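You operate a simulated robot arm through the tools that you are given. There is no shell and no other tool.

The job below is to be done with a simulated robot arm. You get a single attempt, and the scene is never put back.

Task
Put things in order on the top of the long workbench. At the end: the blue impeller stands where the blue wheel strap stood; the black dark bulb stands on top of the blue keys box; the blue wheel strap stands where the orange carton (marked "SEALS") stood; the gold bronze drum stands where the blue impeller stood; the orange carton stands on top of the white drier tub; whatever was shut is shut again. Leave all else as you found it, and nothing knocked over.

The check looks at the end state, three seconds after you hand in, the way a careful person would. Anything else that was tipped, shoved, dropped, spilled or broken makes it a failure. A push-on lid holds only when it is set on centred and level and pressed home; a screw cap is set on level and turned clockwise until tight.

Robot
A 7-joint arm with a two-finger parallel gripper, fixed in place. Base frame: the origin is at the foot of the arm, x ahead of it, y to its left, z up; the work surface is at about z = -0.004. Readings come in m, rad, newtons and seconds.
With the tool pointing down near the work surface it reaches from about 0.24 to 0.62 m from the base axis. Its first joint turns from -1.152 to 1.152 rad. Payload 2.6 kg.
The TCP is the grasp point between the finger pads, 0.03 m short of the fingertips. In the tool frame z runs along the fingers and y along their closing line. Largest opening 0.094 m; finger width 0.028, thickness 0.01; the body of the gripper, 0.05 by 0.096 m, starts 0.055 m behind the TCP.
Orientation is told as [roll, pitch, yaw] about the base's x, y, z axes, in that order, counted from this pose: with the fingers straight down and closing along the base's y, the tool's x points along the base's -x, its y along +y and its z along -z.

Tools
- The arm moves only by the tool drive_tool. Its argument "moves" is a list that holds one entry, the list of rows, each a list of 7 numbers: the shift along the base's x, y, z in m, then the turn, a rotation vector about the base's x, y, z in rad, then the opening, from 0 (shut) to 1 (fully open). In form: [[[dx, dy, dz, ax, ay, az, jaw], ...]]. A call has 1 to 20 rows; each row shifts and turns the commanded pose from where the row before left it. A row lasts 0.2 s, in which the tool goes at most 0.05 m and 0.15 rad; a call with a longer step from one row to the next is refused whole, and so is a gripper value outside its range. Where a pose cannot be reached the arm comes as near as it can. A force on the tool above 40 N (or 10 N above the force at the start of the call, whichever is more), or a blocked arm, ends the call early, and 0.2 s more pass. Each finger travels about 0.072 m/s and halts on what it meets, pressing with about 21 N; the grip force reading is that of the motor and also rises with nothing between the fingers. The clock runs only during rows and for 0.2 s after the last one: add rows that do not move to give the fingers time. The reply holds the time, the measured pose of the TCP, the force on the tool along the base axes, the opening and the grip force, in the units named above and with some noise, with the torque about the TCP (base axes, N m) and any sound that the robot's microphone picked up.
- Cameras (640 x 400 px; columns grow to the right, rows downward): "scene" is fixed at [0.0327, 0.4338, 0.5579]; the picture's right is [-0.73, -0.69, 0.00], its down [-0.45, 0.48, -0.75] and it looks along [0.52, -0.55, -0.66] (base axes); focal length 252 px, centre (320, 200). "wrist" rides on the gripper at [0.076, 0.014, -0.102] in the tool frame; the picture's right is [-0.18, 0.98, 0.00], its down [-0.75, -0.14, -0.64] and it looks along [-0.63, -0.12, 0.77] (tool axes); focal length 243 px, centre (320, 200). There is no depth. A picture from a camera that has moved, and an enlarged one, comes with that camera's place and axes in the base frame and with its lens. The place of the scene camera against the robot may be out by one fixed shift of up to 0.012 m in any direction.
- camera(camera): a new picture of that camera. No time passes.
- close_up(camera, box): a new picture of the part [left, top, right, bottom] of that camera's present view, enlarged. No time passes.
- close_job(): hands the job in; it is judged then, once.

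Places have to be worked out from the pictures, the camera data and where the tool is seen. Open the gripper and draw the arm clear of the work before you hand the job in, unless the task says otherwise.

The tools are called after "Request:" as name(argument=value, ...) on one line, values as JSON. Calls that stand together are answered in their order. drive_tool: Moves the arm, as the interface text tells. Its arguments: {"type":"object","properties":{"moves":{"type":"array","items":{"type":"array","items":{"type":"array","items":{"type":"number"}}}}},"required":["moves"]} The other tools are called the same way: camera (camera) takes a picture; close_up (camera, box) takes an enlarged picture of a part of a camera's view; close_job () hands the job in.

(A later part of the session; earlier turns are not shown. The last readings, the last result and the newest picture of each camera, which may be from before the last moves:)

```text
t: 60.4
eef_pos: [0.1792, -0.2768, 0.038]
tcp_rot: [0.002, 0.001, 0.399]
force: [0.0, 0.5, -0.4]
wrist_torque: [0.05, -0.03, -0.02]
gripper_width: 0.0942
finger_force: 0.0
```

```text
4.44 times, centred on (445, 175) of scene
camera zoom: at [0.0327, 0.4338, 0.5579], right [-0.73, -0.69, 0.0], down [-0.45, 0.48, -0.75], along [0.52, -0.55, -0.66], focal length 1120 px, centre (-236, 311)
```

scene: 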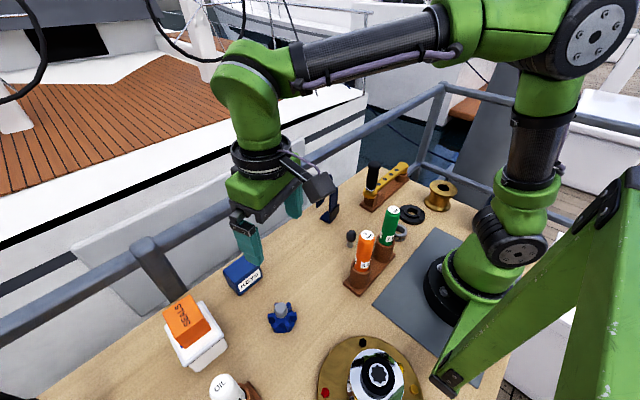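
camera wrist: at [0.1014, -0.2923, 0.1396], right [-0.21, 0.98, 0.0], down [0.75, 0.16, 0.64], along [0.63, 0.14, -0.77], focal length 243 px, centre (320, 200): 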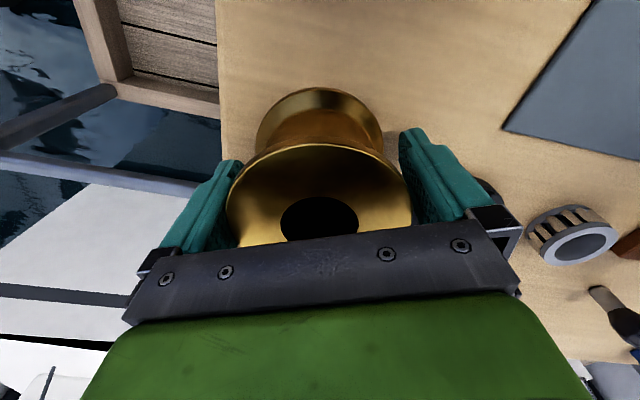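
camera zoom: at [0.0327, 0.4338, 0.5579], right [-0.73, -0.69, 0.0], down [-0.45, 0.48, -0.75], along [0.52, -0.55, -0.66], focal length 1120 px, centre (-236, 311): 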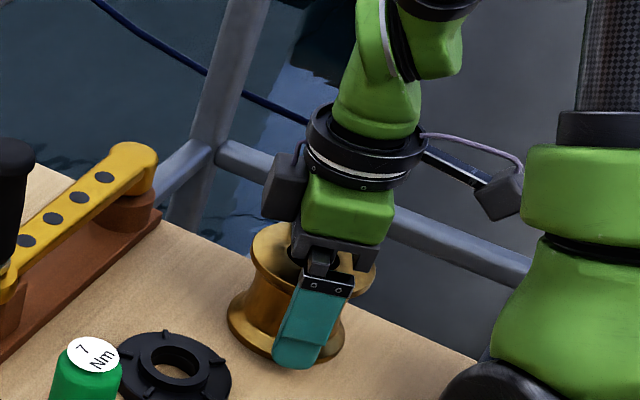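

Fingers straddle the drum with clearance. Closing the grip.

Request:
drive_tool(moves=[[[0, 0, 0, 0, 0, 0, 0.85], [0, 0, 0, 0, 0, 0, 0.7], [0, 0, 0, 0, 0, 0, 0.4], [0, 0, 0, 0, 0, 0, 0.0], [0, 0, 0, 0, 0, 0, 0.0]]])

Request:
camera(camera="wrist")

```text
t: 61.6
eef_pos: [0.1783, -0.2752, 0.0369]
tcp_rot: [-0.001, 0.002, 0.399]
force: [2.1, -2.1, 0.3]
wrist_torque: [-0.14, -0.18, -0.01]
gripper_width: 0.0847
finger_force: 20.6
```

```text
taken
camera wrist: at [0.1013, -0.2923, 0.1398], right [-0.21, 0.98, 0.0], down [0.75, 0.16, 0.64], along [0.63, 0.14, -0.77], focal length 243 px, centre (320, 200)
```

wrist: 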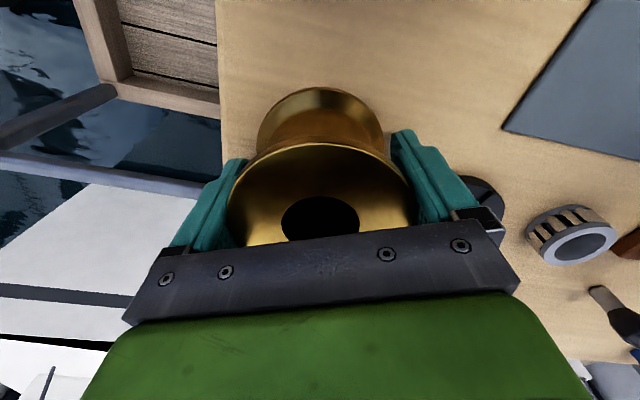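

Gripped at 0.085 m. Lifting slowly by a centimetre and checking for slip and weight.

Request:
drive_tool(moves=[[[0, 0, 0.003, 0, 0, 0, 0], [0, 0, 0.004, 0, 0, 0, 0], [0, 0, 0.005, 0, 0, 0, 0], [0, 0, 0, 0, 0, 0, 0]]])

Request:
camera(camera="wrist")

Request:
close_up(camera="scene", box=[400, 130, 490, 220])

```text
t: 62.6
eef_pos: [0.1786, -0.2748, 0.0493]
tcp_rot: [0.001, -0.001, 0.4]
force: [0.6, -0.4, -12.3]
wrist_torque: [-0.02, 0.0, -0.02]
gripper_width: 0.0846
finger_force: 21.2
```

```text
taken
camera wrist: at [0.1013, -0.2921, 0.1518], right [-0.21, 0.98, 0.0], down [0.75, 0.16, 0.64], along [0.63, 0.14, -0.77], focal length 243 px, centre (320, 200)
```

wrist: 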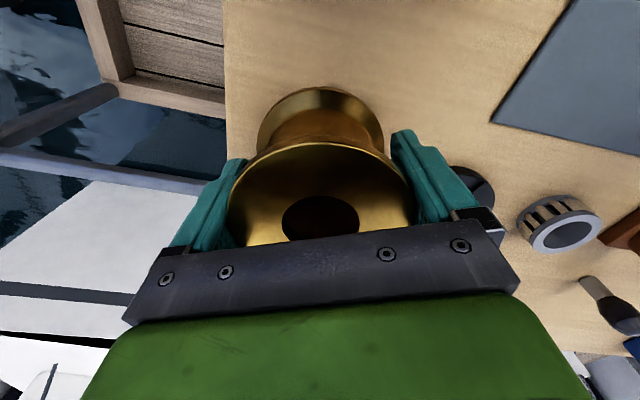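

```text
4.44 times, centred on (445, 175) of scene
camera zoom: at [0.0327, 0.4337, 0.5579], right [-0.73, -0.69, 0.0], down [-0.45, 0.48, -0.75], along [0.52, -0.55, -0.66], focal length 1120 px, centre (-236, 311)
```

zoom: 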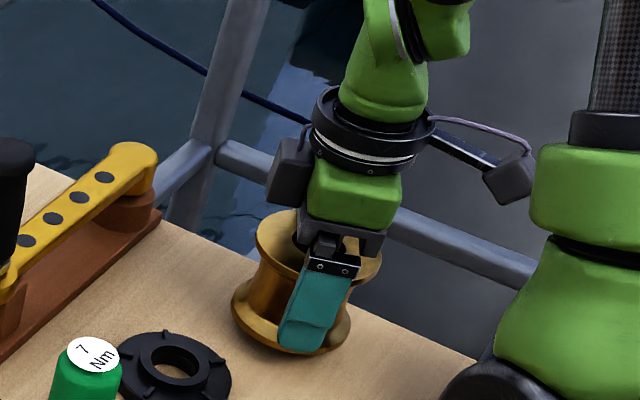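

The drum weighs ~1.2 kg and holds without slipping. I raise it smoothly with gentle ramps and check again.

Request:
drive_tool(moves=[[[0, 0, 0.008, 0, 0, 0, 0], [0, 0, 0.014, 0, 0, 0, 0], [0, 0, 0.02, 0, 0, 0, 0], [0, 0, 0.025, 0, 0, 0, 0], [0, 0, 0.025, 0, 0, 0, 0], [0, 0, 0.025, 0, 0, 0, 0], [0, 0, 0.025, 0, 0, 0, 0], [0, 0, 0.02, 0, 0, 0, 0], [0, 0, 0.014, 0, 0, 0, 0], [0, 0, 0.008, 0, 0, 0, 0], [0, 0, 0, 0, 0, 0, 0]]])

Request:
camera(camera="wrist")

Request:
close_up(camera="scene", box=[370, 60, 500, 220])

```text
t: 65.0
eef_pos: [0.1798, -0.2742, 0.2326]
tcp_rot: [-0.001, -0.001, 0.398]
force: [-0.1, -0.4, -12.1]
wrist_torque: [0.02, -0.02, 0.01]
gripper_width: 0.0843
finger_force: 21.6
```

```text
taken
camera wrist: at [0.102, -0.2914, 0.3354], right [-0.21, 0.98, 0.0], down [0.75, 0.16, 0.64], along [0.63, 0.14, -0.77], focal length 243 px, centre (320, 200)
```

wrist: 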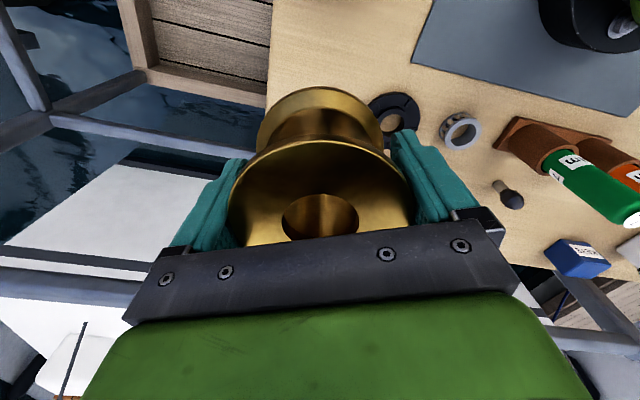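

```text
2.50 times, centred on (435, 140) of scene
camera zoom: at [0.0327, 0.4337, 0.5579], right [-0.73, -0.69, 0.0], down [-0.45, 0.48, -0.75], along [0.52, -0.55, -0.66], focal length 630 px, centre (32, 350)
```

zoom: 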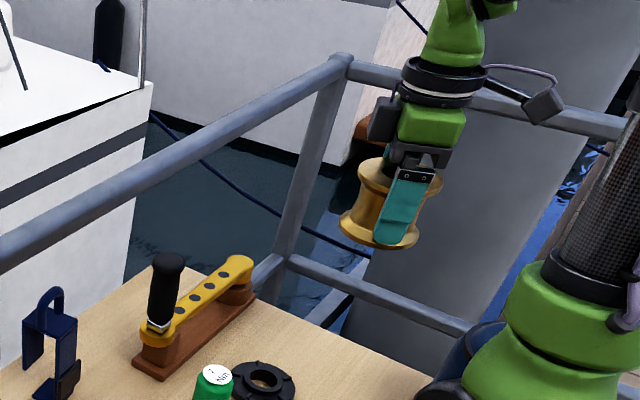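

Steady hold. I carry the drum on a smooth arc (bottom ≈0.19 m, above everything) to the impeller's former place.

Request:
drive_tool(moves=[[[0.008, 0.007, 0, 0, 0, 0, 0], [0.016, 0.015, 0, 0, 0, 0, 0], [0.022, 0.02, 0, 0, 0, 0, 0], [0.023, 0.022, 0, 0, 0, 0, 0], [0.023, 0.021, 0, 0, 0, 0, 0], [0.012, 0.026, 0, 0, 0, 0, 0], [0.012, 0.026, 0, 0, 0, 0, 0], [0.012, 0.026, 0, 0, 0, 0, 0], [0.012, 0.026, 0, 0, 0, 0, 0], [0.012, 0.026, 0, 0, 0, 0, 0], [0.007, 0.03, 0, 0, 0, 0, 0], [0.007, 0.03, 0, 0, 0, 0, 0], [0.007, 0.03, 0, 0, 0, 0, 0], [0.006, 0.03, 0, 0, 0, 0, 0], [-0.0003, 0.028, 0, 0, 0, 0, 0], [-0.0003, 0.026, 0, 0, 0, 0, 0], [-0.0003, 0.02, 0, 0, 0, 0, 0], [-0.0003, 0.0135, 0, 0, 0, 0, 0], [-0.0003, 0.009, 0, 0, 0, 0, 0], [0, 0, 0, 0, 0, 0, 0]]])

Request:
camera(camera="wrist")

Request:
camera(camera="scene")

```text
t: 69.2
eef_pos: [0.356, 0.1581, 0.2325]
tcp_rot: [0.0, 0.001, 0.4]
force: [0.1, 0.4, -12.1]
wrist_torque: [-0.03, 0.0, -0.02]
gripper_width: 0.0847
finger_force: 21.1
```

```text
taken
camera wrist: at [0.2781, 0.1408, 0.3351], right [-0.21, 0.98, 0.0], down [0.75, 0.16, 0.64], along [0.63, 0.14, -0.77], focal length 243 px, centre (320, 200)
```

wrist: 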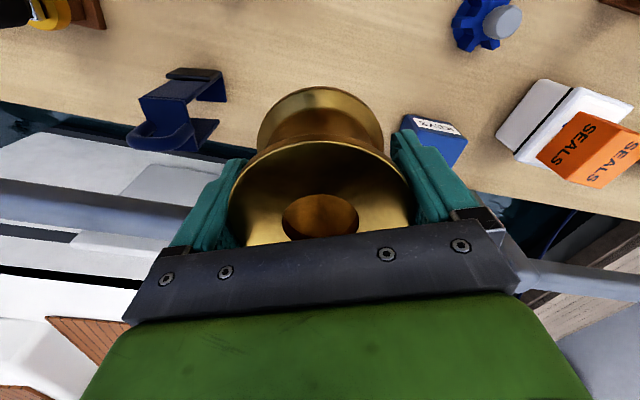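

```text
taken
```

scene: 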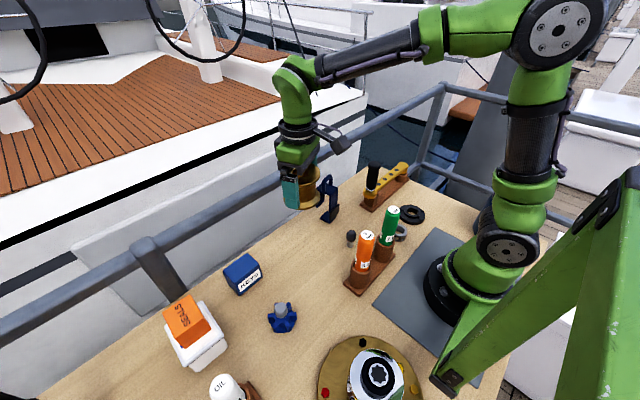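

On target. Lowering smoothly to about a centimetre above the bench.

Request:
drive_tool(moves=[[[0.0008, 0, -0.008, 0, 0, 0, 0], [0.0007, 0, -0.014, 0, 0, 0, 0], [0, 0, -0.02, 0, 0, 0, 0], [0, 0, -0.025, 0, 0, 0, 0], [0, 0, -0.025, 0, 0, 0, 0], [0, 0, -0.025, 0, 0, 0, 0], [0, 0, -0.025, 0, 0, 0, 0], [0, 0, -0.02, 0, 0, 0, 0], [0, 0, -0.013, 0, 0, 0, 0], [0, 0, -0.008, 0, 0, 0, 0], [0, 0, 0, 0, 0, 0, 0]]])

Request:
camera(camera="wrist")

Request:
close_up(camera="scene", box=[240, 160, 400, 280])

```text
t: 71.6
eef_pos: [0.3581, 0.1578, 0.0493]
tcp_rot: [0.0, 0.002, 0.4]
force: [0.4, 0.4, -11.1]
wrist_torque: [0.01, 0.02, 0.0]
gripper_width: 0.0846
finger_force: 21.3
```

```text
taken
camera wrist: at [0.28, 0.1399, 0.1526], right [-0.21, 0.98, 0.0], down [0.75, 0.16, 0.64], along [0.63, 0.14, -0.77], focal length 243 px, centre (320, 200)
```

wrist: 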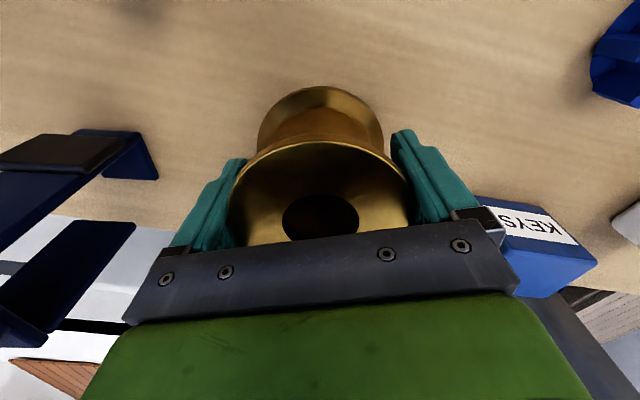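

```text
3.33 times, centred on (320, 220) of scene
camera zoom: at [0.0328, 0.4338, 0.5579], right [-0.73, -0.69, 0.0], down [-0.45, 0.48, -0.75], along [0.52, -0.55, -0.66], focal length 840 px, centre (320, 133)
```

zoom: 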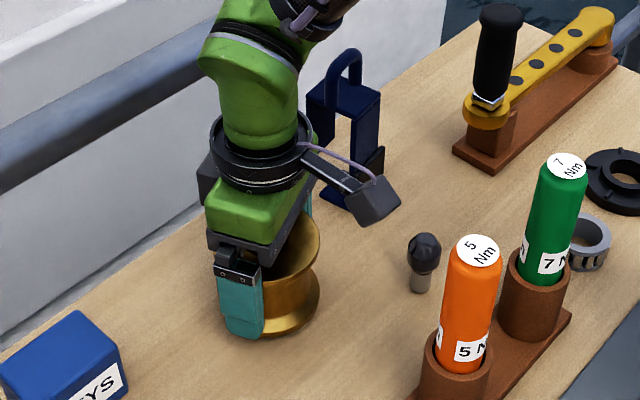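

Request:
drive_tool(moves=[[[0, 0, -0.004, 0, 0, 0, 0], [0, 0, -0.004, 0, 0, 0, 0], [0, 0, -0.002, 0, 0, 0, 0], [0, 0, 0, 0, 0, 0, 0]]])

```text
t: 72.6
eef_pos: [0.358, 0.1553, 0.0407]
tcp_rot: [-0.001, -0.001, 0.399]
force: [0.1, 0.1, -11.2]
wrist_torque: [-0.02, 0.02, 0.04]
gripper_width: 0.0846
finger_force: 21.5
```

Still carrying the full weight at z≈0.040; creeping by a millimetre at a time.

Request:
drive_tool(moves=[[[0, 0, -0.0015, 0, 0, 0, 0], [0, 0, 0, 0, 0, 0, 0]]])

```text
t: 73.2
eef_pos: [0.3566, 0.157, 0.0377]
tcp_rot: [-0.001, -0.001, 0.4]
force: [-0.4, -1.1, -8.3]
wrist_torque: [-0.08, 0.21, 0.04]
gripper_width: 0.0845
finger_force: 21.4
```

Request:
drive_tool(moves=[[[0, 0, -0.001, 0, 0, 0, 0], [0, 0, 0, 0, 0, 0, 0]]])

```text
t: 73.8
eef_pos: [0.3583, 0.1576, 0.0385]
tcp_rot: [0.001, -0.001, 0.401]
force: [-7.2, -2.1, 12.2]
wrist_torque: [-0.04, -0.14, -0.17]
gripper_width: 0.0846
finger_force: 21.5
```

The drum now rests on the bench (force reversed). I ease a touch and open gradually.

Request:
drive_tool(moves=[[[0, 0, 0.0006, 0, 0, 0, 0], [0, 0, 0, 0, 0, 0, 0.85], [0, 0, 0, 0, 0, 0, 0.92], [0, 0, 0, 0, 0, 0, 1.0], [0, 0, 0, 0, 0, 0, 1.0], [0, 0, 0, 0, 0, 0, 1.0]]])

Request:
camera(camera="wrist")

Request:
close_up(camera="scene", box=[260, 180, 370, 280])

```text
t: 75.2
eef_pos: [0.3577, 0.1563, 0.0385]
tcp_rot: [0.001, 0.001, 0.4]
force: [0.4, 0.3, 0.1]
wrist_torque: [0.0, 0.05, 0.01]
gripper_width: 0.0941
finger_force: 0.1
```

```text
taken
camera wrist: at [0.2801, 0.1397, 0.1414], right [-0.21, 0.98, 0.0], down [0.75, 0.16, 0.64], along [0.63, 0.14, -0.77], focal length 243 px, centre (320, 200)
```

wrist: 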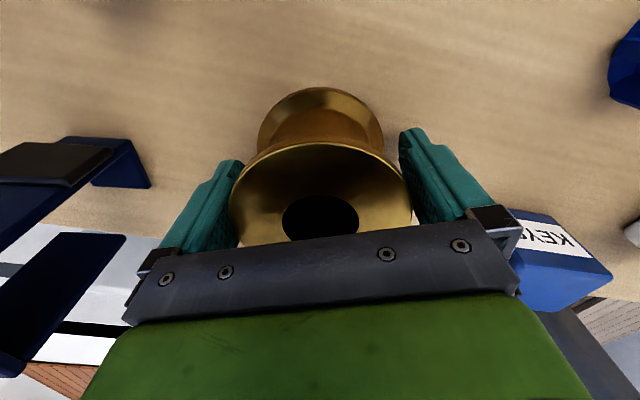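

```text
4.00 times, centred on (315, 230) of scene
camera zoom: at [0.0327, 0.4338, 0.5579], right [-0.73, -0.69, 0.0], down [-0.45, 0.48, -0.75], along [0.52, -0.55, -0.66], focal length 1008 px, centre (340, 80)
```

zoom: 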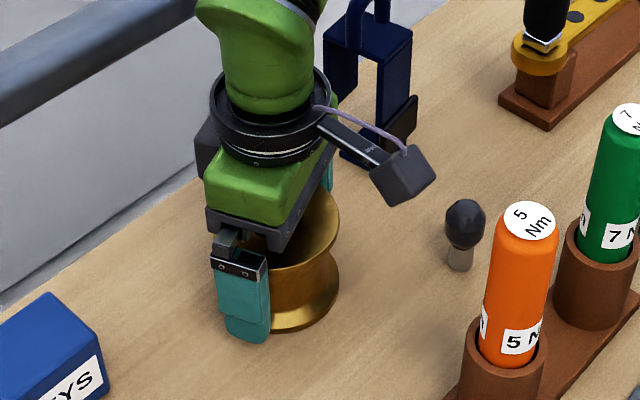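

Released with clearance both sides. Rising straight up.

Request:
drive_tool(moves=[[[0, 0, 0.01, 0, 0, 0, 1], [0, 0, 0.015, 0, 0, 0, 1], [0, 0, 0.02, 0, 0, 0, 1], [0, 0, 0.03, 0, 0, 0, 1], [0, 0, 0.04, 0, 0, 0, 1], [0, 0, 0.045, 0, 0, 0, 1], [0, 0, 0.045, 0, 0, 0, 1], [0, 0, 0, 0, 0, 0, 1]]])

Request:
camera(camera="wrist")

Request:
camera(camera="scene")

```text
t: 77.0
eef_pos: [0.3575, 0.1576, 0.2442]
tcp_rot: [0.0, -0.001, 0.4]
force: [-0.1, -0.7, -0.1]
wrist_torque: [-0.04, -0.01, 0.0]
gripper_width: 0.0941
finger_force: 0.2
```

```text
taken
camera wrist: at [0.2803, 0.1395, 0.3462], right [-0.21, 0.98, 0.0], down [0.75, 0.16, 0.64], along [0.63, 0.14, -0.77], focal length 243 px, centre (320, 200)
```

wrist: 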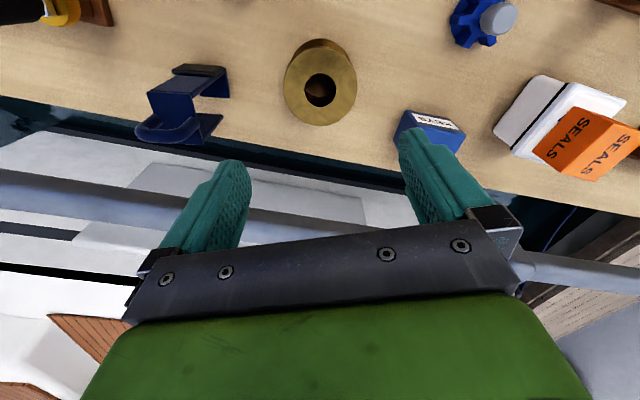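

```text
taken
```

scene: 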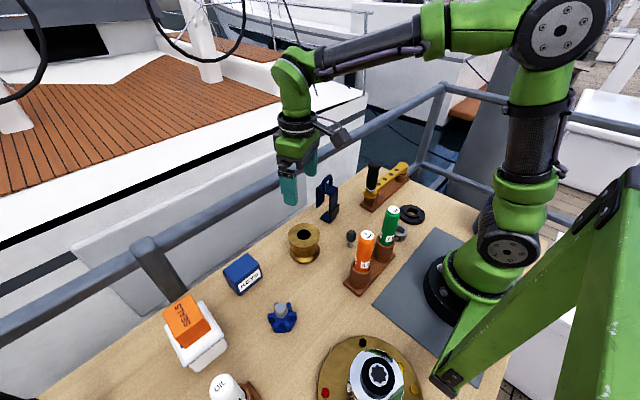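

Drum stands where the impeller was. Now the bulb: I move over it at a safe height, turning to yaw ≈π/2 so that neither camera nor gripper body comes over the torque bottles, and look.

Request:
drive_tool(moves=[[[-0.005, -0.01, 0.03, 0, 0, 0.146, 1], [-0.01, -0.0125, 0.01, 0, 0, 0.146, 1], [-0.011, -0.0125, 0, 0, 0, 0.146, 1], [-0.011, -0.0125, 0, 0, 0, 0.146, 1], [-0.011, -0.0125, 0, 0, 0, 0.146, 1], [-0.011, -0.0125, 0, 0, 0, 0.146, 1], [-0.011, -0.0125, 0, 0, 0, 0.146, 1], [-0.0105, -0.0125, 0, 0, 0, 0.149, 1], [0, 0, 0, 0, 0, 0, 1]]])

Request:
camera(camera="wrist")

Request:
close_up(camera="wrist", box=[260, 20, 460, 170])

Request:
camera(camera="scene")

```text
t: 79.0
eef_pos: [0.2778, 0.059, 0.2833]
tcp_rot: [-0.001, 0.0, 1.573]
force: [-0.5, -0.1, 0.1]
wrist_torque: [-0.03, -0.02, 0.02]
gripper_width: 0.094
finger_force: 0.0
```

```text
taken
camera wrist: at [0.2615, -0.0174, 0.3863], right [-0.98, 0.18, 0.0], down [0.14, 0.75, 0.64], along [0.12, 0.63, -0.77], focal length 243 px, centre (320, 200)
```

wrist: 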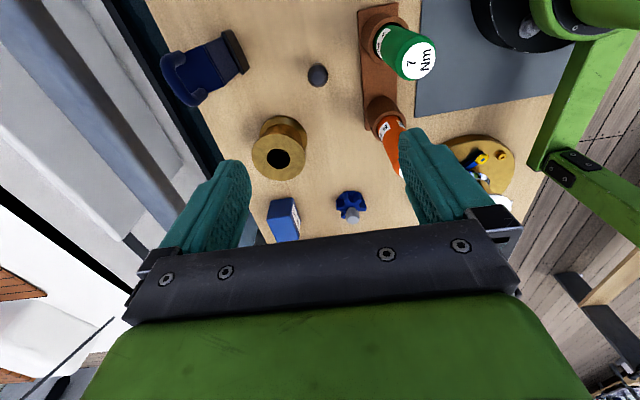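

```text
2.67 times, centred on (360, 95) of wrist
camera zoom: at [0.2615, -0.0174, 0.3863], right [-0.98, 0.18, 0.0], down [0.14, 0.75, 0.64], along [0.12, 0.63, -0.77], focal length 647 px, centre (213, 480)
```

zoom: 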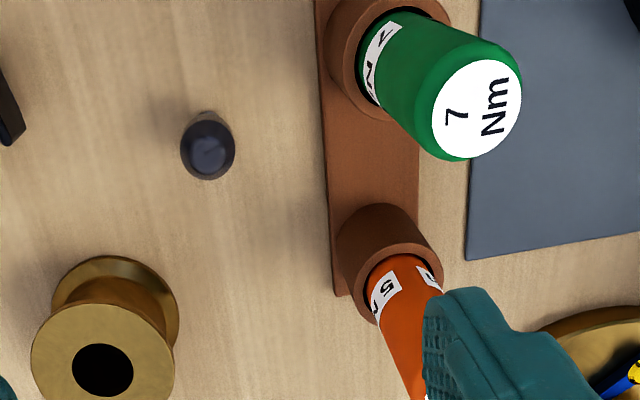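

```text
taken
```

scene: 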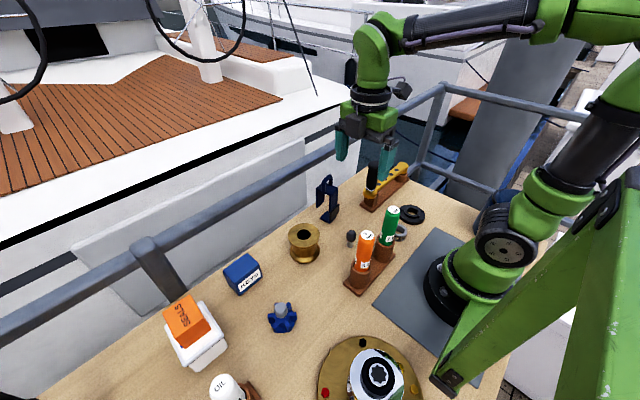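

Bulb at ≈(0.278,0.061), globe ≈0.027 m wide, height ≈0.06; bottle cups reach x≈0.22, so I use a partial opening of 0.056 m to stay clear. Descending to z≈0.12 first.

Request:
drive_tool(moves=[[[0.001, 0.001, -0.02, 0, 0, 0, 0.6], [0.001, 0.0007, -0.03, 0, 0, 0, 0.6], [0, 0, -0.04, 0, 0, 0, 0.6], [0, 0, -0.04, 0, 0, 0, 0.6], [0, 0, -0.03, 0, 0, 0, 0.6], [0, 0, 0, 0, 0, 0, 0.6]]])

Request:
camera(camera="wrist")

Request:
close_up(camera="scene", box=[300, 130, 440, 290])

```text
t: 80.4
eef_pos: [0.2812, 0.0611, 0.1216]
tcp_rot: [0.0, 0.0, 1.571]
force: [0.3, -0.6, -0.7]
wrist_torque: [-0.02, 0.0, -0.01]
gripper_width: 0.0566
finger_force: 0.0
```

```text
taken
camera wrist: at [0.2646, -0.0157, 0.2242], right [-0.98, 0.18, 0.0], down [0.14, 0.75, 0.64], along [0.12, 0.63, -0.77], focal length 243 px, centre (320, 200)
```

wrist: 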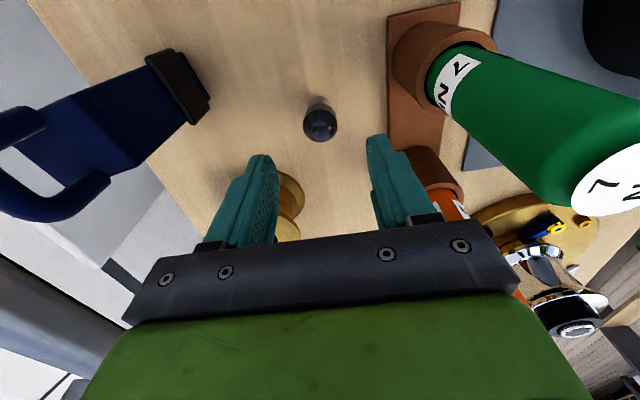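

```text
2.50 times, centred on (370, 210) of scene
camera zoom: at [0.0327, 0.4338, 0.5579], right [-0.73, -0.69, 0.0], down [-0.45, 0.48, -0.75], along [0.52, -0.55, -0.66], focal length 630 px, centre (195, 175)
```

zoom: 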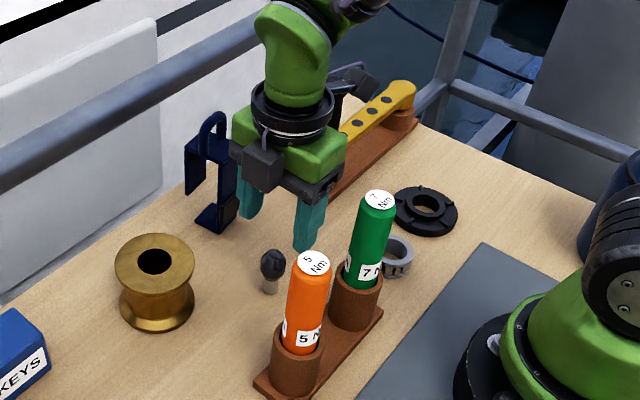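

Bulb is exactly under the tool axis, bottles clear. Descending to the globe.

Request:
drive_tool(moves=[[[0, 0, -0.025, 0, 0, 0, 0.6], [0, 0, -0.025, 0, 0, 0, 0.6], [0, 0, -0.02, 0, 0, 0, 0.6], [0, 0, -0.013, 0, 0, 0, 0.6], [0, 0, 0, 0, 0, 0, 0.6]]])

Request:
camera(camera="wrist")

Request:
close_up(camera="scene", box=[310, 180, 400, 280])

```text
t: 81.6
eef_pos: [0.279, 0.0615, 0.0412]
tcp_rot: [0.0, 0.001, 1.572]
force: [-0.7, 0.5, -0.2]
wrist_torque: [0.03, -0.04, 0.02]
gripper_width: 0.0564
finger_force: 0.0
```

```text
taken
camera wrist: at [0.2632, -0.0154, 0.1436], right [-0.98, 0.18, 0.0], down [0.14, 0.75, 0.64], along [0.12, 0.63, -0.77], focal length 243 px, centre (320, 200)
```

wrist: 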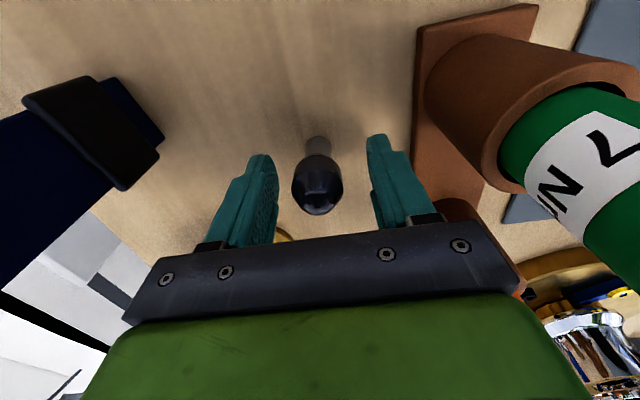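

```text
4.00 times, centred on (355, 230) of scene
camera zoom: at [0.0327, 0.4338, 0.5579], right [-0.73, -0.69, 0.0], down [-0.45, 0.48, -0.75], along [0.52, -0.55, -0.66], focal length 1008 px, centre (180, 80)
```

zoom: 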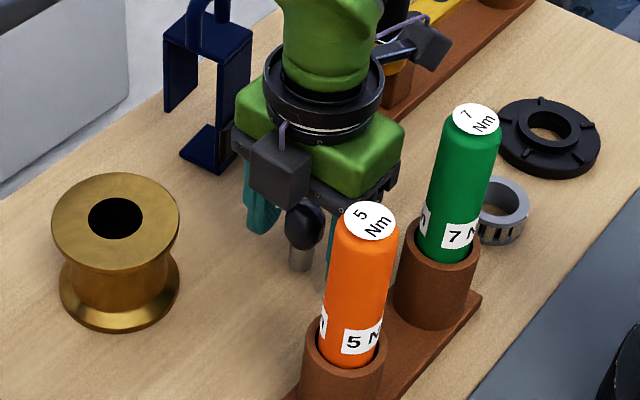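

Globe is centred between the pads. Lowering 2 mm and closing gently.

Request:
drive_tool(moves=[[[0, 0, -0.002, 0, 0, 0, 0.6], [0, 0, 0, 0, 0, 0, 0.45], [0, 0, 0, 0, 0, 0, 0.35], [0, 0, 0, 0, 0, 0, 0.25], [0, 0, 0, 0, 0, 0, 0.1], [0, 0, 0, 0, 0, 0, 0.0], [0, 0, 0, 0, 0, 0, 0.0]]])

Request:
camera(camera="wrist")

```text
t: 83.2
eef_pos: [0.2797, 0.0612, 0.0389]
tcp_rot: [0.0, -0.001, 1.57]
force: [0.4, -0.5, 0.4]
wrist_torque: [0.0, 0.01, 0.01]
gripper_width: 0.0256
finger_force: 21.6
```

```text
taken
camera wrist: at [0.2636, -0.0157, 0.1419], right [-0.98, 0.18, 0.0], down [0.14, 0.75, 0.64], along [0.12, 0.63, -0.77], focal length 243 px, centre (320, 200)
```

wrist: 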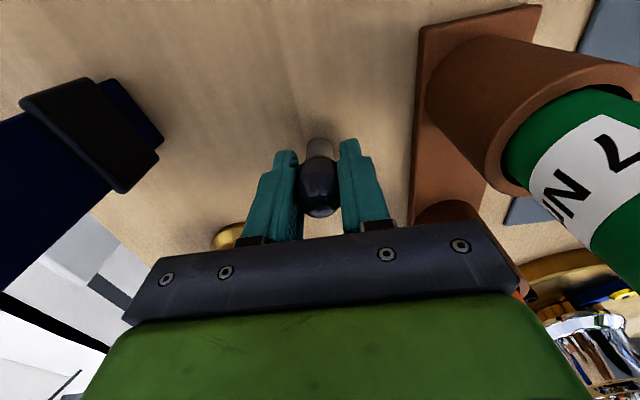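

Bulb held (0.0256 m). Lifting straight up and checking.

Request:
drive_tool(moves=[[[0, 0, 0.01, 0, 0, 0, 0], [0, 0, 0.02, 0, 0, 0, 0], [0, 0, 0.035, 0, 0, 0, 0], [0, 0, 0.04, 0, 0, 0, 0], [0, 0, 0.04, 0, 0, 0, 0], [0, 0, 0.04, 0, 0, 0, 0], [0, 0, 0.03, 0, 0, 0, 0], [0, 0, 0, 0, 0, 0, 0]]])

Request:
camera(camera="wrist")

Request:
close_up(camera="scene", box=[300, 80, 440, 250])

```text
t: 85.0
eef_pos: [0.2781, 0.061, 0.2532]
tcp_rot: [-0.002, 0.0, 1.572]
force: [0.3, -0.5, 0.0]
wrist_torque: [0.0, 0.01, 0.01]
gripper_width: 0.0255
finger_force: 21.1
```

```text
taken
camera wrist: at [0.2625, -0.0156, 0.3563], right [-0.98, 0.18, 0.0], down [0.14, 0.75, 0.64], along [0.12, 0.63, -0.77], focal length 243 px, centre (320, 200)
```

wrist: 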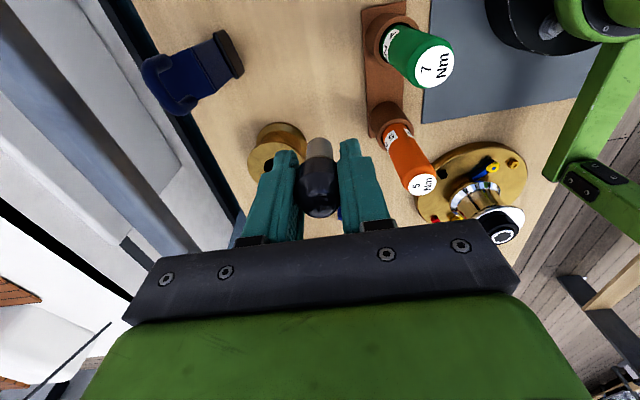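

```text
2.35 times, centred on (370, 165) of scene
camera zoom: at [0.0327, 0.4338, 0.5579], right [-0.73, -0.69, 0.0], down [-0.45, 0.48, -0.75], along [0.52, -0.55, -0.66], focal length 593 px, centre (202, 282)
```

zoom: 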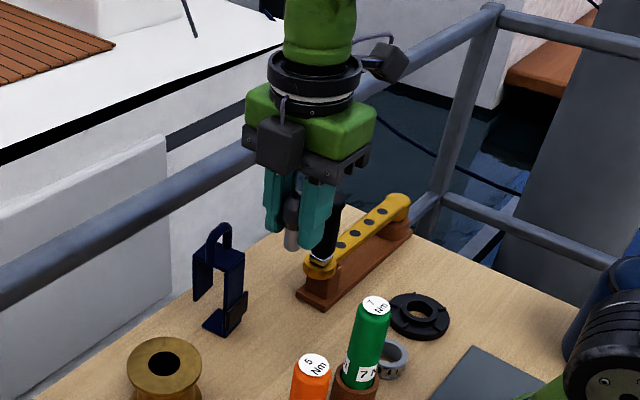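

Bulb is upright in the grip. Carrying it over to the keys box.

Request:
drive_tool(moves=[[[0.01, 0.02, 0, 0, 0, 0, 0], [0.0175, 0.038, 0, 0, 0, 0, 0], [0.0175, 0.038, 0, 0, 0, 0, 0], [0.0175, 0.038, 0, 0, 0, 0, 0], [0.0175, 0.038, 0, 0, 0, 0, 0], [0.0175, 0.038, 0, 0, 0, 0, 0], [0.013, 0.03, 0, 0, 0, 0, 0], [0.008, 0.017, 0, 0, 0, 0, 0], [0, 0, 0, 0, 0, 0, 0]]])

Request:
camera(camera="wrist")

Request:
close_up(camera="wrist", box=[240, 20, 400, 170])

Request:
camera(camera="scene")

```text
t: 87.0
eef_pos: [0.396, 0.3187, 0.2542]
tcp_rot: [-0.001, 0.0, 1.57]
force: [-0.8, 0.1, 0.6]
wrist_torque: [-0.03, -0.03, -0.01]
gripper_width: 0.0257
finger_force: 21.5
```

```text
taken
camera wrist: at [0.3814, 0.2421, 0.3567], right [-0.98, 0.18, 0.0], down [0.14, 0.75, 0.64], along [0.12, 0.63, -0.77], focal length 243 px, centre (320, 200)
```

wrist: 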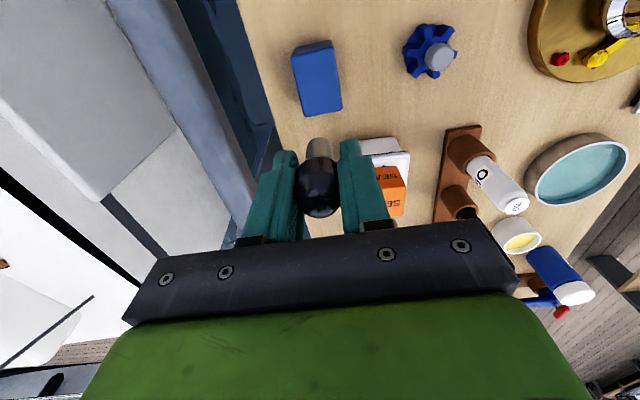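

```text
2.67 times, centred on (320, 95) of wrist
camera zoom: at [0.3814, 0.2421, 0.3567], right [-0.98, 0.18, 0.0], down [0.14, 0.75, 0.64], along [0.12, 0.63, -0.77], focal length 647 px, centre (320, 480)
```

zoom: 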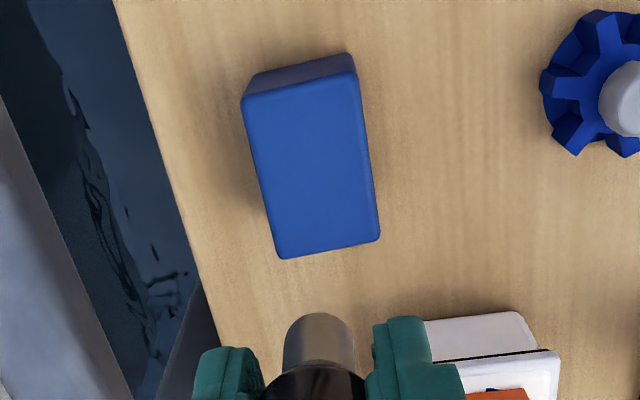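

```text
taken
```

scene: 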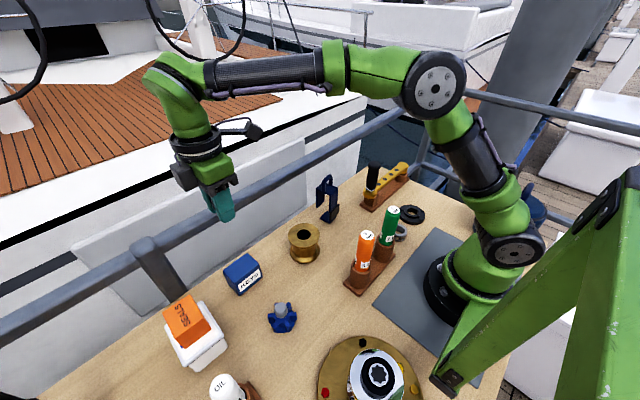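

Keys box top centre (0.398,0.319). I shift +2 mm in x and lower to about 1 cm above the lid.

Request:
drive_tool(moves=[[[0.001, 0.0003, -0.02, 0, 0, 0, 0], [0.001, 0, -0.035, 0, 0, 0, 0], [0, 0, -0.035, 0, 0, 0, 0], [0, 0, -0.03, 0, 0, 0, 0], [0, 0, -0.02, 0, 0, 0, 0], [0, 0, -0.006, 0, 0, 0, 0], [0, 0, 0, 0, 0, 0, 0]]])

Request:
camera(camera="wrist")

Request:
close_up(camera="scene", box=[180, 190, 300, 320])

```text
t: 88.6
eef_pos: [0.4, 0.3188, 0.1092]
tcp_rot: [0.001, 0.0, 1.57]
force: [-0.4, 0.2, -1.2]
wrist_torque: [-0.02, 0.02, 0.0]
gripper_width: 0.0254
finger_force: 21.1
```

```text
taken
camera wrist: at [0.3838, 0.2415, 0.2107], right [-0.98, 0.18, 0.0], down [0.14, 0.75, 0.64], along [0.12, 0.63, -0.77], focal length 243 px, centre (320, 200)
```

wrist: 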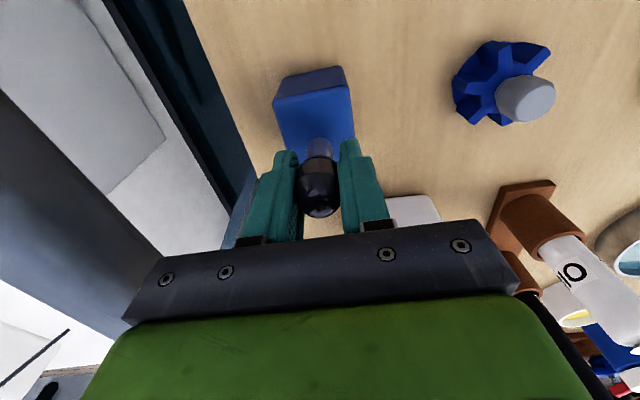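

```text
3.08 times, centred on (240, 255) of scene
camera zoom: at [0.0327, 0.4338, 0.5579], right [-0.73, -0.69, 0.0], down [-0.45, 0.48, -0.75], along [0.52, -0.55, -0.66], focal length 776 px, centre (566, 31)
```

zoom: 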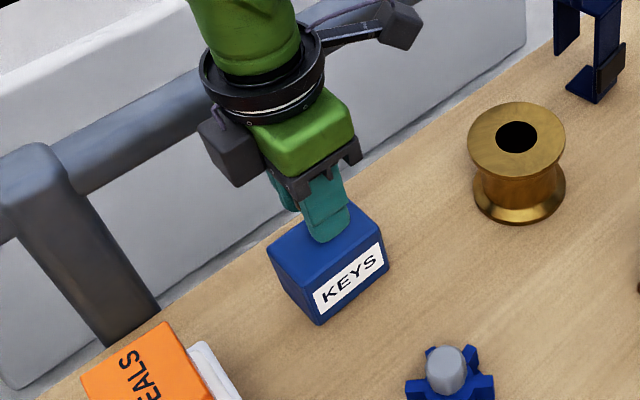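

Over the box centre. Creeping down toward contact (expected near TCP z≈0.097).

Request:
drive_tool(moves=[[[0, 0, -0.004, 0, 0, 0, 0], [0, 0, -0.003, 0, 0, 0, 0], [0, 0, 0, 0, 0, 0, 0]]])

```text
t: 89.4
eef_pos: [0.4003, 0.3181, 0.1015]
tcp_rot: [0.001, -0.001, 1.571]
force: [0.0, -0.5, 0.2]
wrist_torque: [-0.03, 0.03, 0.0]
gripper_width: 0.0257
finger_force: 20.8
```

Request:
drive_tool(moves=[[[0, 0, -0.0015, 0, 0, 0, 0], [0, 0, 0, 0, 0, 0, 0]]])

Request:
close_up(camera="wrist", box=[250, 50, 390, 230])

```text
t: 90.0
eef_pos: [0.3994, 0.3184, 0.0987]
tcp_rot: [-0.001, -0.001, 1.57]
force: [-0.3, 0.3, 0.3]
wrist_torque: [0.01, 0.0, -0.01]
gripper_width: 0.0254
finger_force: 20.9
```

```text
2.22 times, centred on (320, 140) of wrist
camera zoom: at [0.3836, 0.2411, 0.2017], right [-0.98, 0.18, 0.0], down [0.14, 0.75, 0.64], along [0.12, 0.63, -0.77], focal length 539 px, centre (320, 333)
```

zoom: 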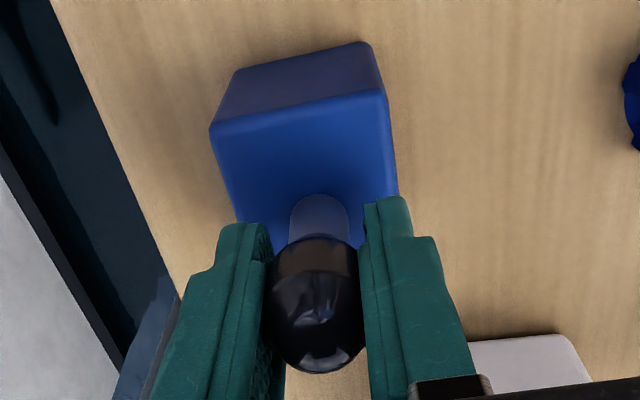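

No contact yet; bulb base is seen right over the box centre. Continuing by 1 mm.

Request:
drive_tool(moves=[[[0, 0, -0.001, 0, 0, 0, 0], [0, 0, 0, 0, 0, 0, 0]]])

```text
t: 90.6
eef_pos: [0.4007, 0.3186, 0.0991]
tcp_rot: [-0.004, -0.002, 1.571]
force: [-1.2, -2.3, 8.9]
wrist_torque: [-0.1, 0.08, -0.01]
gripper_width: 0.0255
finger_force: 21.1
```

Contact (9 N). Easing slightly so the bulb isn't stressed on release.

Request:
drive_tool(moves=[[[0, 0, 0.0006, 0, 0, 0, 0], [0, 0, 0, 0, 0, 0, 0]]])

```text
t: 91.2
eef_pos: [0.3997, 0.3177, 0.0984]
tcp_rot: [-0.001, -0.004, 1.573]
force: [0.4, 1.1, 8.9]
wrist_torque: [0.05, -0.03, -0.04]
gripper_width: 0.0253
finger_force: 21.1
```

Request:
drive_tool(moves=[[[0, 0, 0.0006, 0, 0, 0, 0], [0, 0, 0, 0, 0, 0, 0]]])

```text
t: 91.8
eef_pos: [0.3986, 0.319, 0.099]
tcp_rot: [0.0, 0.0, 1.572]
force: [1.6, 0.1, 5.5]
wrist_torque: [0.03, -0.1, 0.0]
gripper_width: 0.0255
finger_force: 21.3
```

Request:
drive_tool(moves=[[[0, 0, 0.0006, 0, 0, 0, 0], [0, 0, 0, 0, 0, 0, 0]]])

Request:
close_up(camera="wrist", box=[250, 50, 390, 230])

Request:
close_up(camera="scene", box=[210, 220, 280, 310])

```text
t: 92.4
eef_pos: [0.3995, 0.3189, 0.0986]
tcp_rot: [0.002, 0.003, 1.572]
force: [0.3, 0.5, 0.1]
wrist_torque: [-0.04, -0.02, -0.02]
gripper_width: 0.0254
finger_force: 21.0
```

```text
2.22 times, centred on (320, 140) of wrist
camera zoom: at [0.3831, 0.2414, 0.2018], right [-0.98, 0.18, 0.0], down [0.14, 0.75, 0.64], along [0.12, 0.63, -0.77], focal length 539 px, centre (320, 333)
```

zoom: 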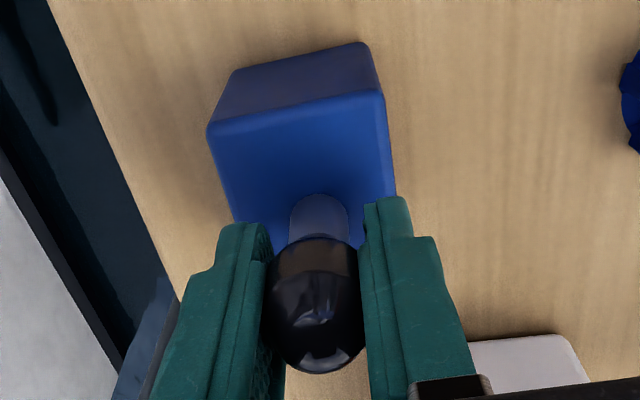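

```text
4.44 times, centred on (245, 265) of scene
camera zoom: at [0.0327, 0.4338, 0.5579], right [-0.73, -0.69, 0.0], down [-0.45, 0.48, -0.75], along [0.52, -0.55, -0.66], focal length 1120 px, centre (653, -89)
```

zoom: 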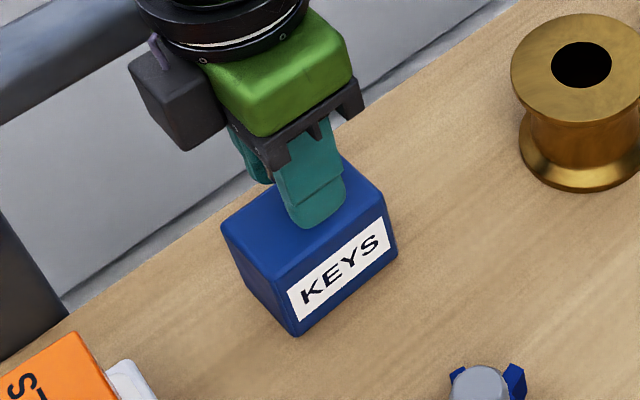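

Force near zero, bulb just on the surface. I lower 0.3 mm for light contact and open very gradually.

Request:
drive_tool(moves=[[[0, 0, -0.0003, 0, 0, 0, 0], [0, 0, 0, 0, 0, 0, 0.26], [0, 0, 0, 0, 0, 0, 0.29], [0, 0, 0, 0, 0, 0, 0.32], [0, 0, 0, 0, 0, 0, 0.36], [0, 0, 0, 0, 0, 0, 0.42], [0, 0, 0, 0, 0, 0, 0.5], [0, 0, 0, 0, 0, 0, 0.6], [0, 0, 0, 0, 0, 0, 0.7], [0, 0, 0, 0, 0, 0, 0.7]]])

Request:
camera(camera="wrist")

Request:
close_up(camera="wrist", box=[250, 50, 390, 230])

```text
t: 94.6
eef_pos: [0.3994, 0.3181, 0.0991]
tcp_rot: [0.0, 0.0, 1.569]
force: [0.8, 0.3, -0.7]
wrist_torque: [-0.03, -0.03, 0.01]
gripper_width: 0.0658
finger_force: 0.0
```

```text
taken
camera wrist: at [0.3839, 0.2414, 0.2018], right [-0.98, 0.18, 0.0], down [0.14, 0.75, 0.64], along [0.12, 0.63, -0.77], focal length 243 px, centre (320, 200)
```

wrist: 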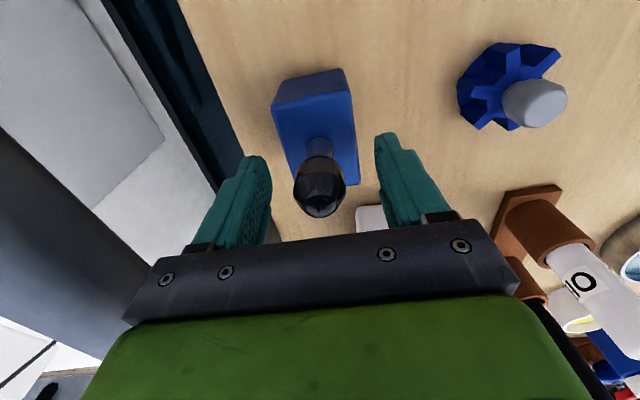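

```text
2.22 times, centred on (320, 140) of wrist
camera zoom: at [0.3839, 0.2414, 0.2018], right [-0.98, 0.18, 0.0], down [0.14, 0.75, 0.64], along [0.12, 0.63, -0.77], focal length 539 px, centre (320, 333)
```

zoom: 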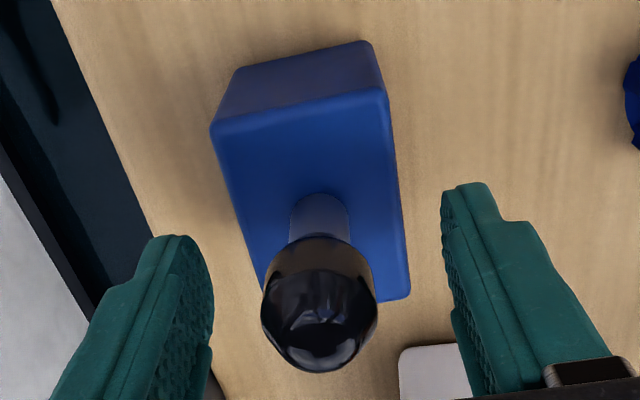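

The bulb stands on the box by itself. Retreating straight up slowly.

Request:
drive_tool(moves=[[[0, 0, 0.01, 0, 0, 0, 0.7], [0, 0, 0.02, 0, 0, 0, 0.7], [0, 0, 0.03, 0, 0, 0, 0.7], [0, 0, 0.04, 0, 0, 0, 0.7], [0, 0, 0.04, 0, 0, 0, 0.7], [0, 0, 0.03, 0, 0, 0, 0.7], [0, 0, 0, 0, 0, 0, 0.7]]])

Request:
camera(camera="wrist")

Request:
camera(camera="scene")

Request:
close_up(camera="scene", box=[140, 220, 340, 380])

```text
t: 96.2
eef_pos: [0.3995, 0.3178, 0.2704]
tcp_rot: [0.0, 0.001, 1.571]
force: [0.0, -0.1, -0.6]
wrist_torque: [0.0, 0.01, 0.06]
gripper_width: 0.0657
finger_force: 0.1
```

```text
taken
camera wrist: at [0.3844, 0.2407, 0.3721], right [-0.98, 0.18, 0.0], down [0.14, 0.75, 0.64], along [0.12, 0.63, -0.77], focal length 243 px, centre (320, 200)
```

wrist: 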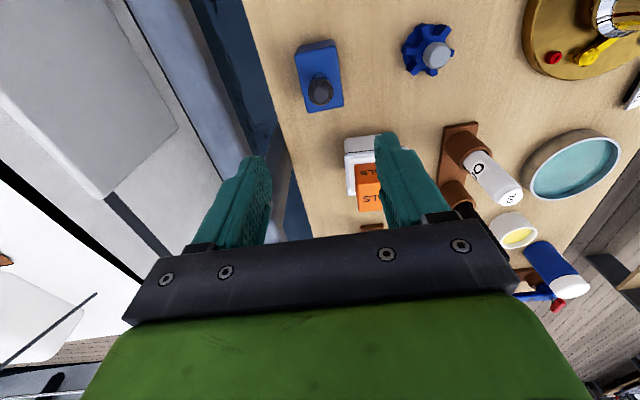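

```text
taken
```

scene: 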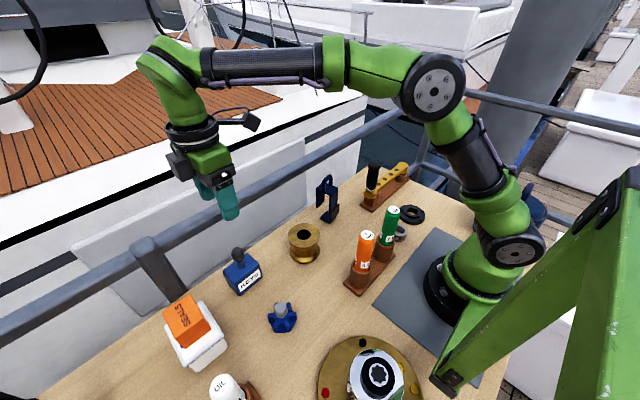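

```text
2.50 times, centred on (240, 300) of scene
camera zoom: at [0.0327, 0.4338, 0.5579], right [-0.73, -0.69, 0.0], down [-0.45, 0.48, -0.75], along [0.52, -0.55, -0.66], focal length 630 px, centre (520, -50)
```

zoom: 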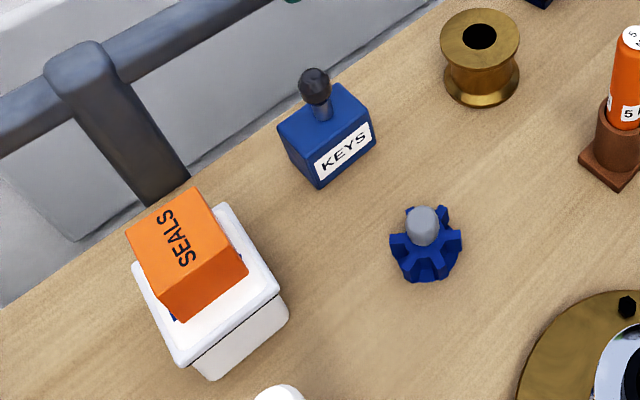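

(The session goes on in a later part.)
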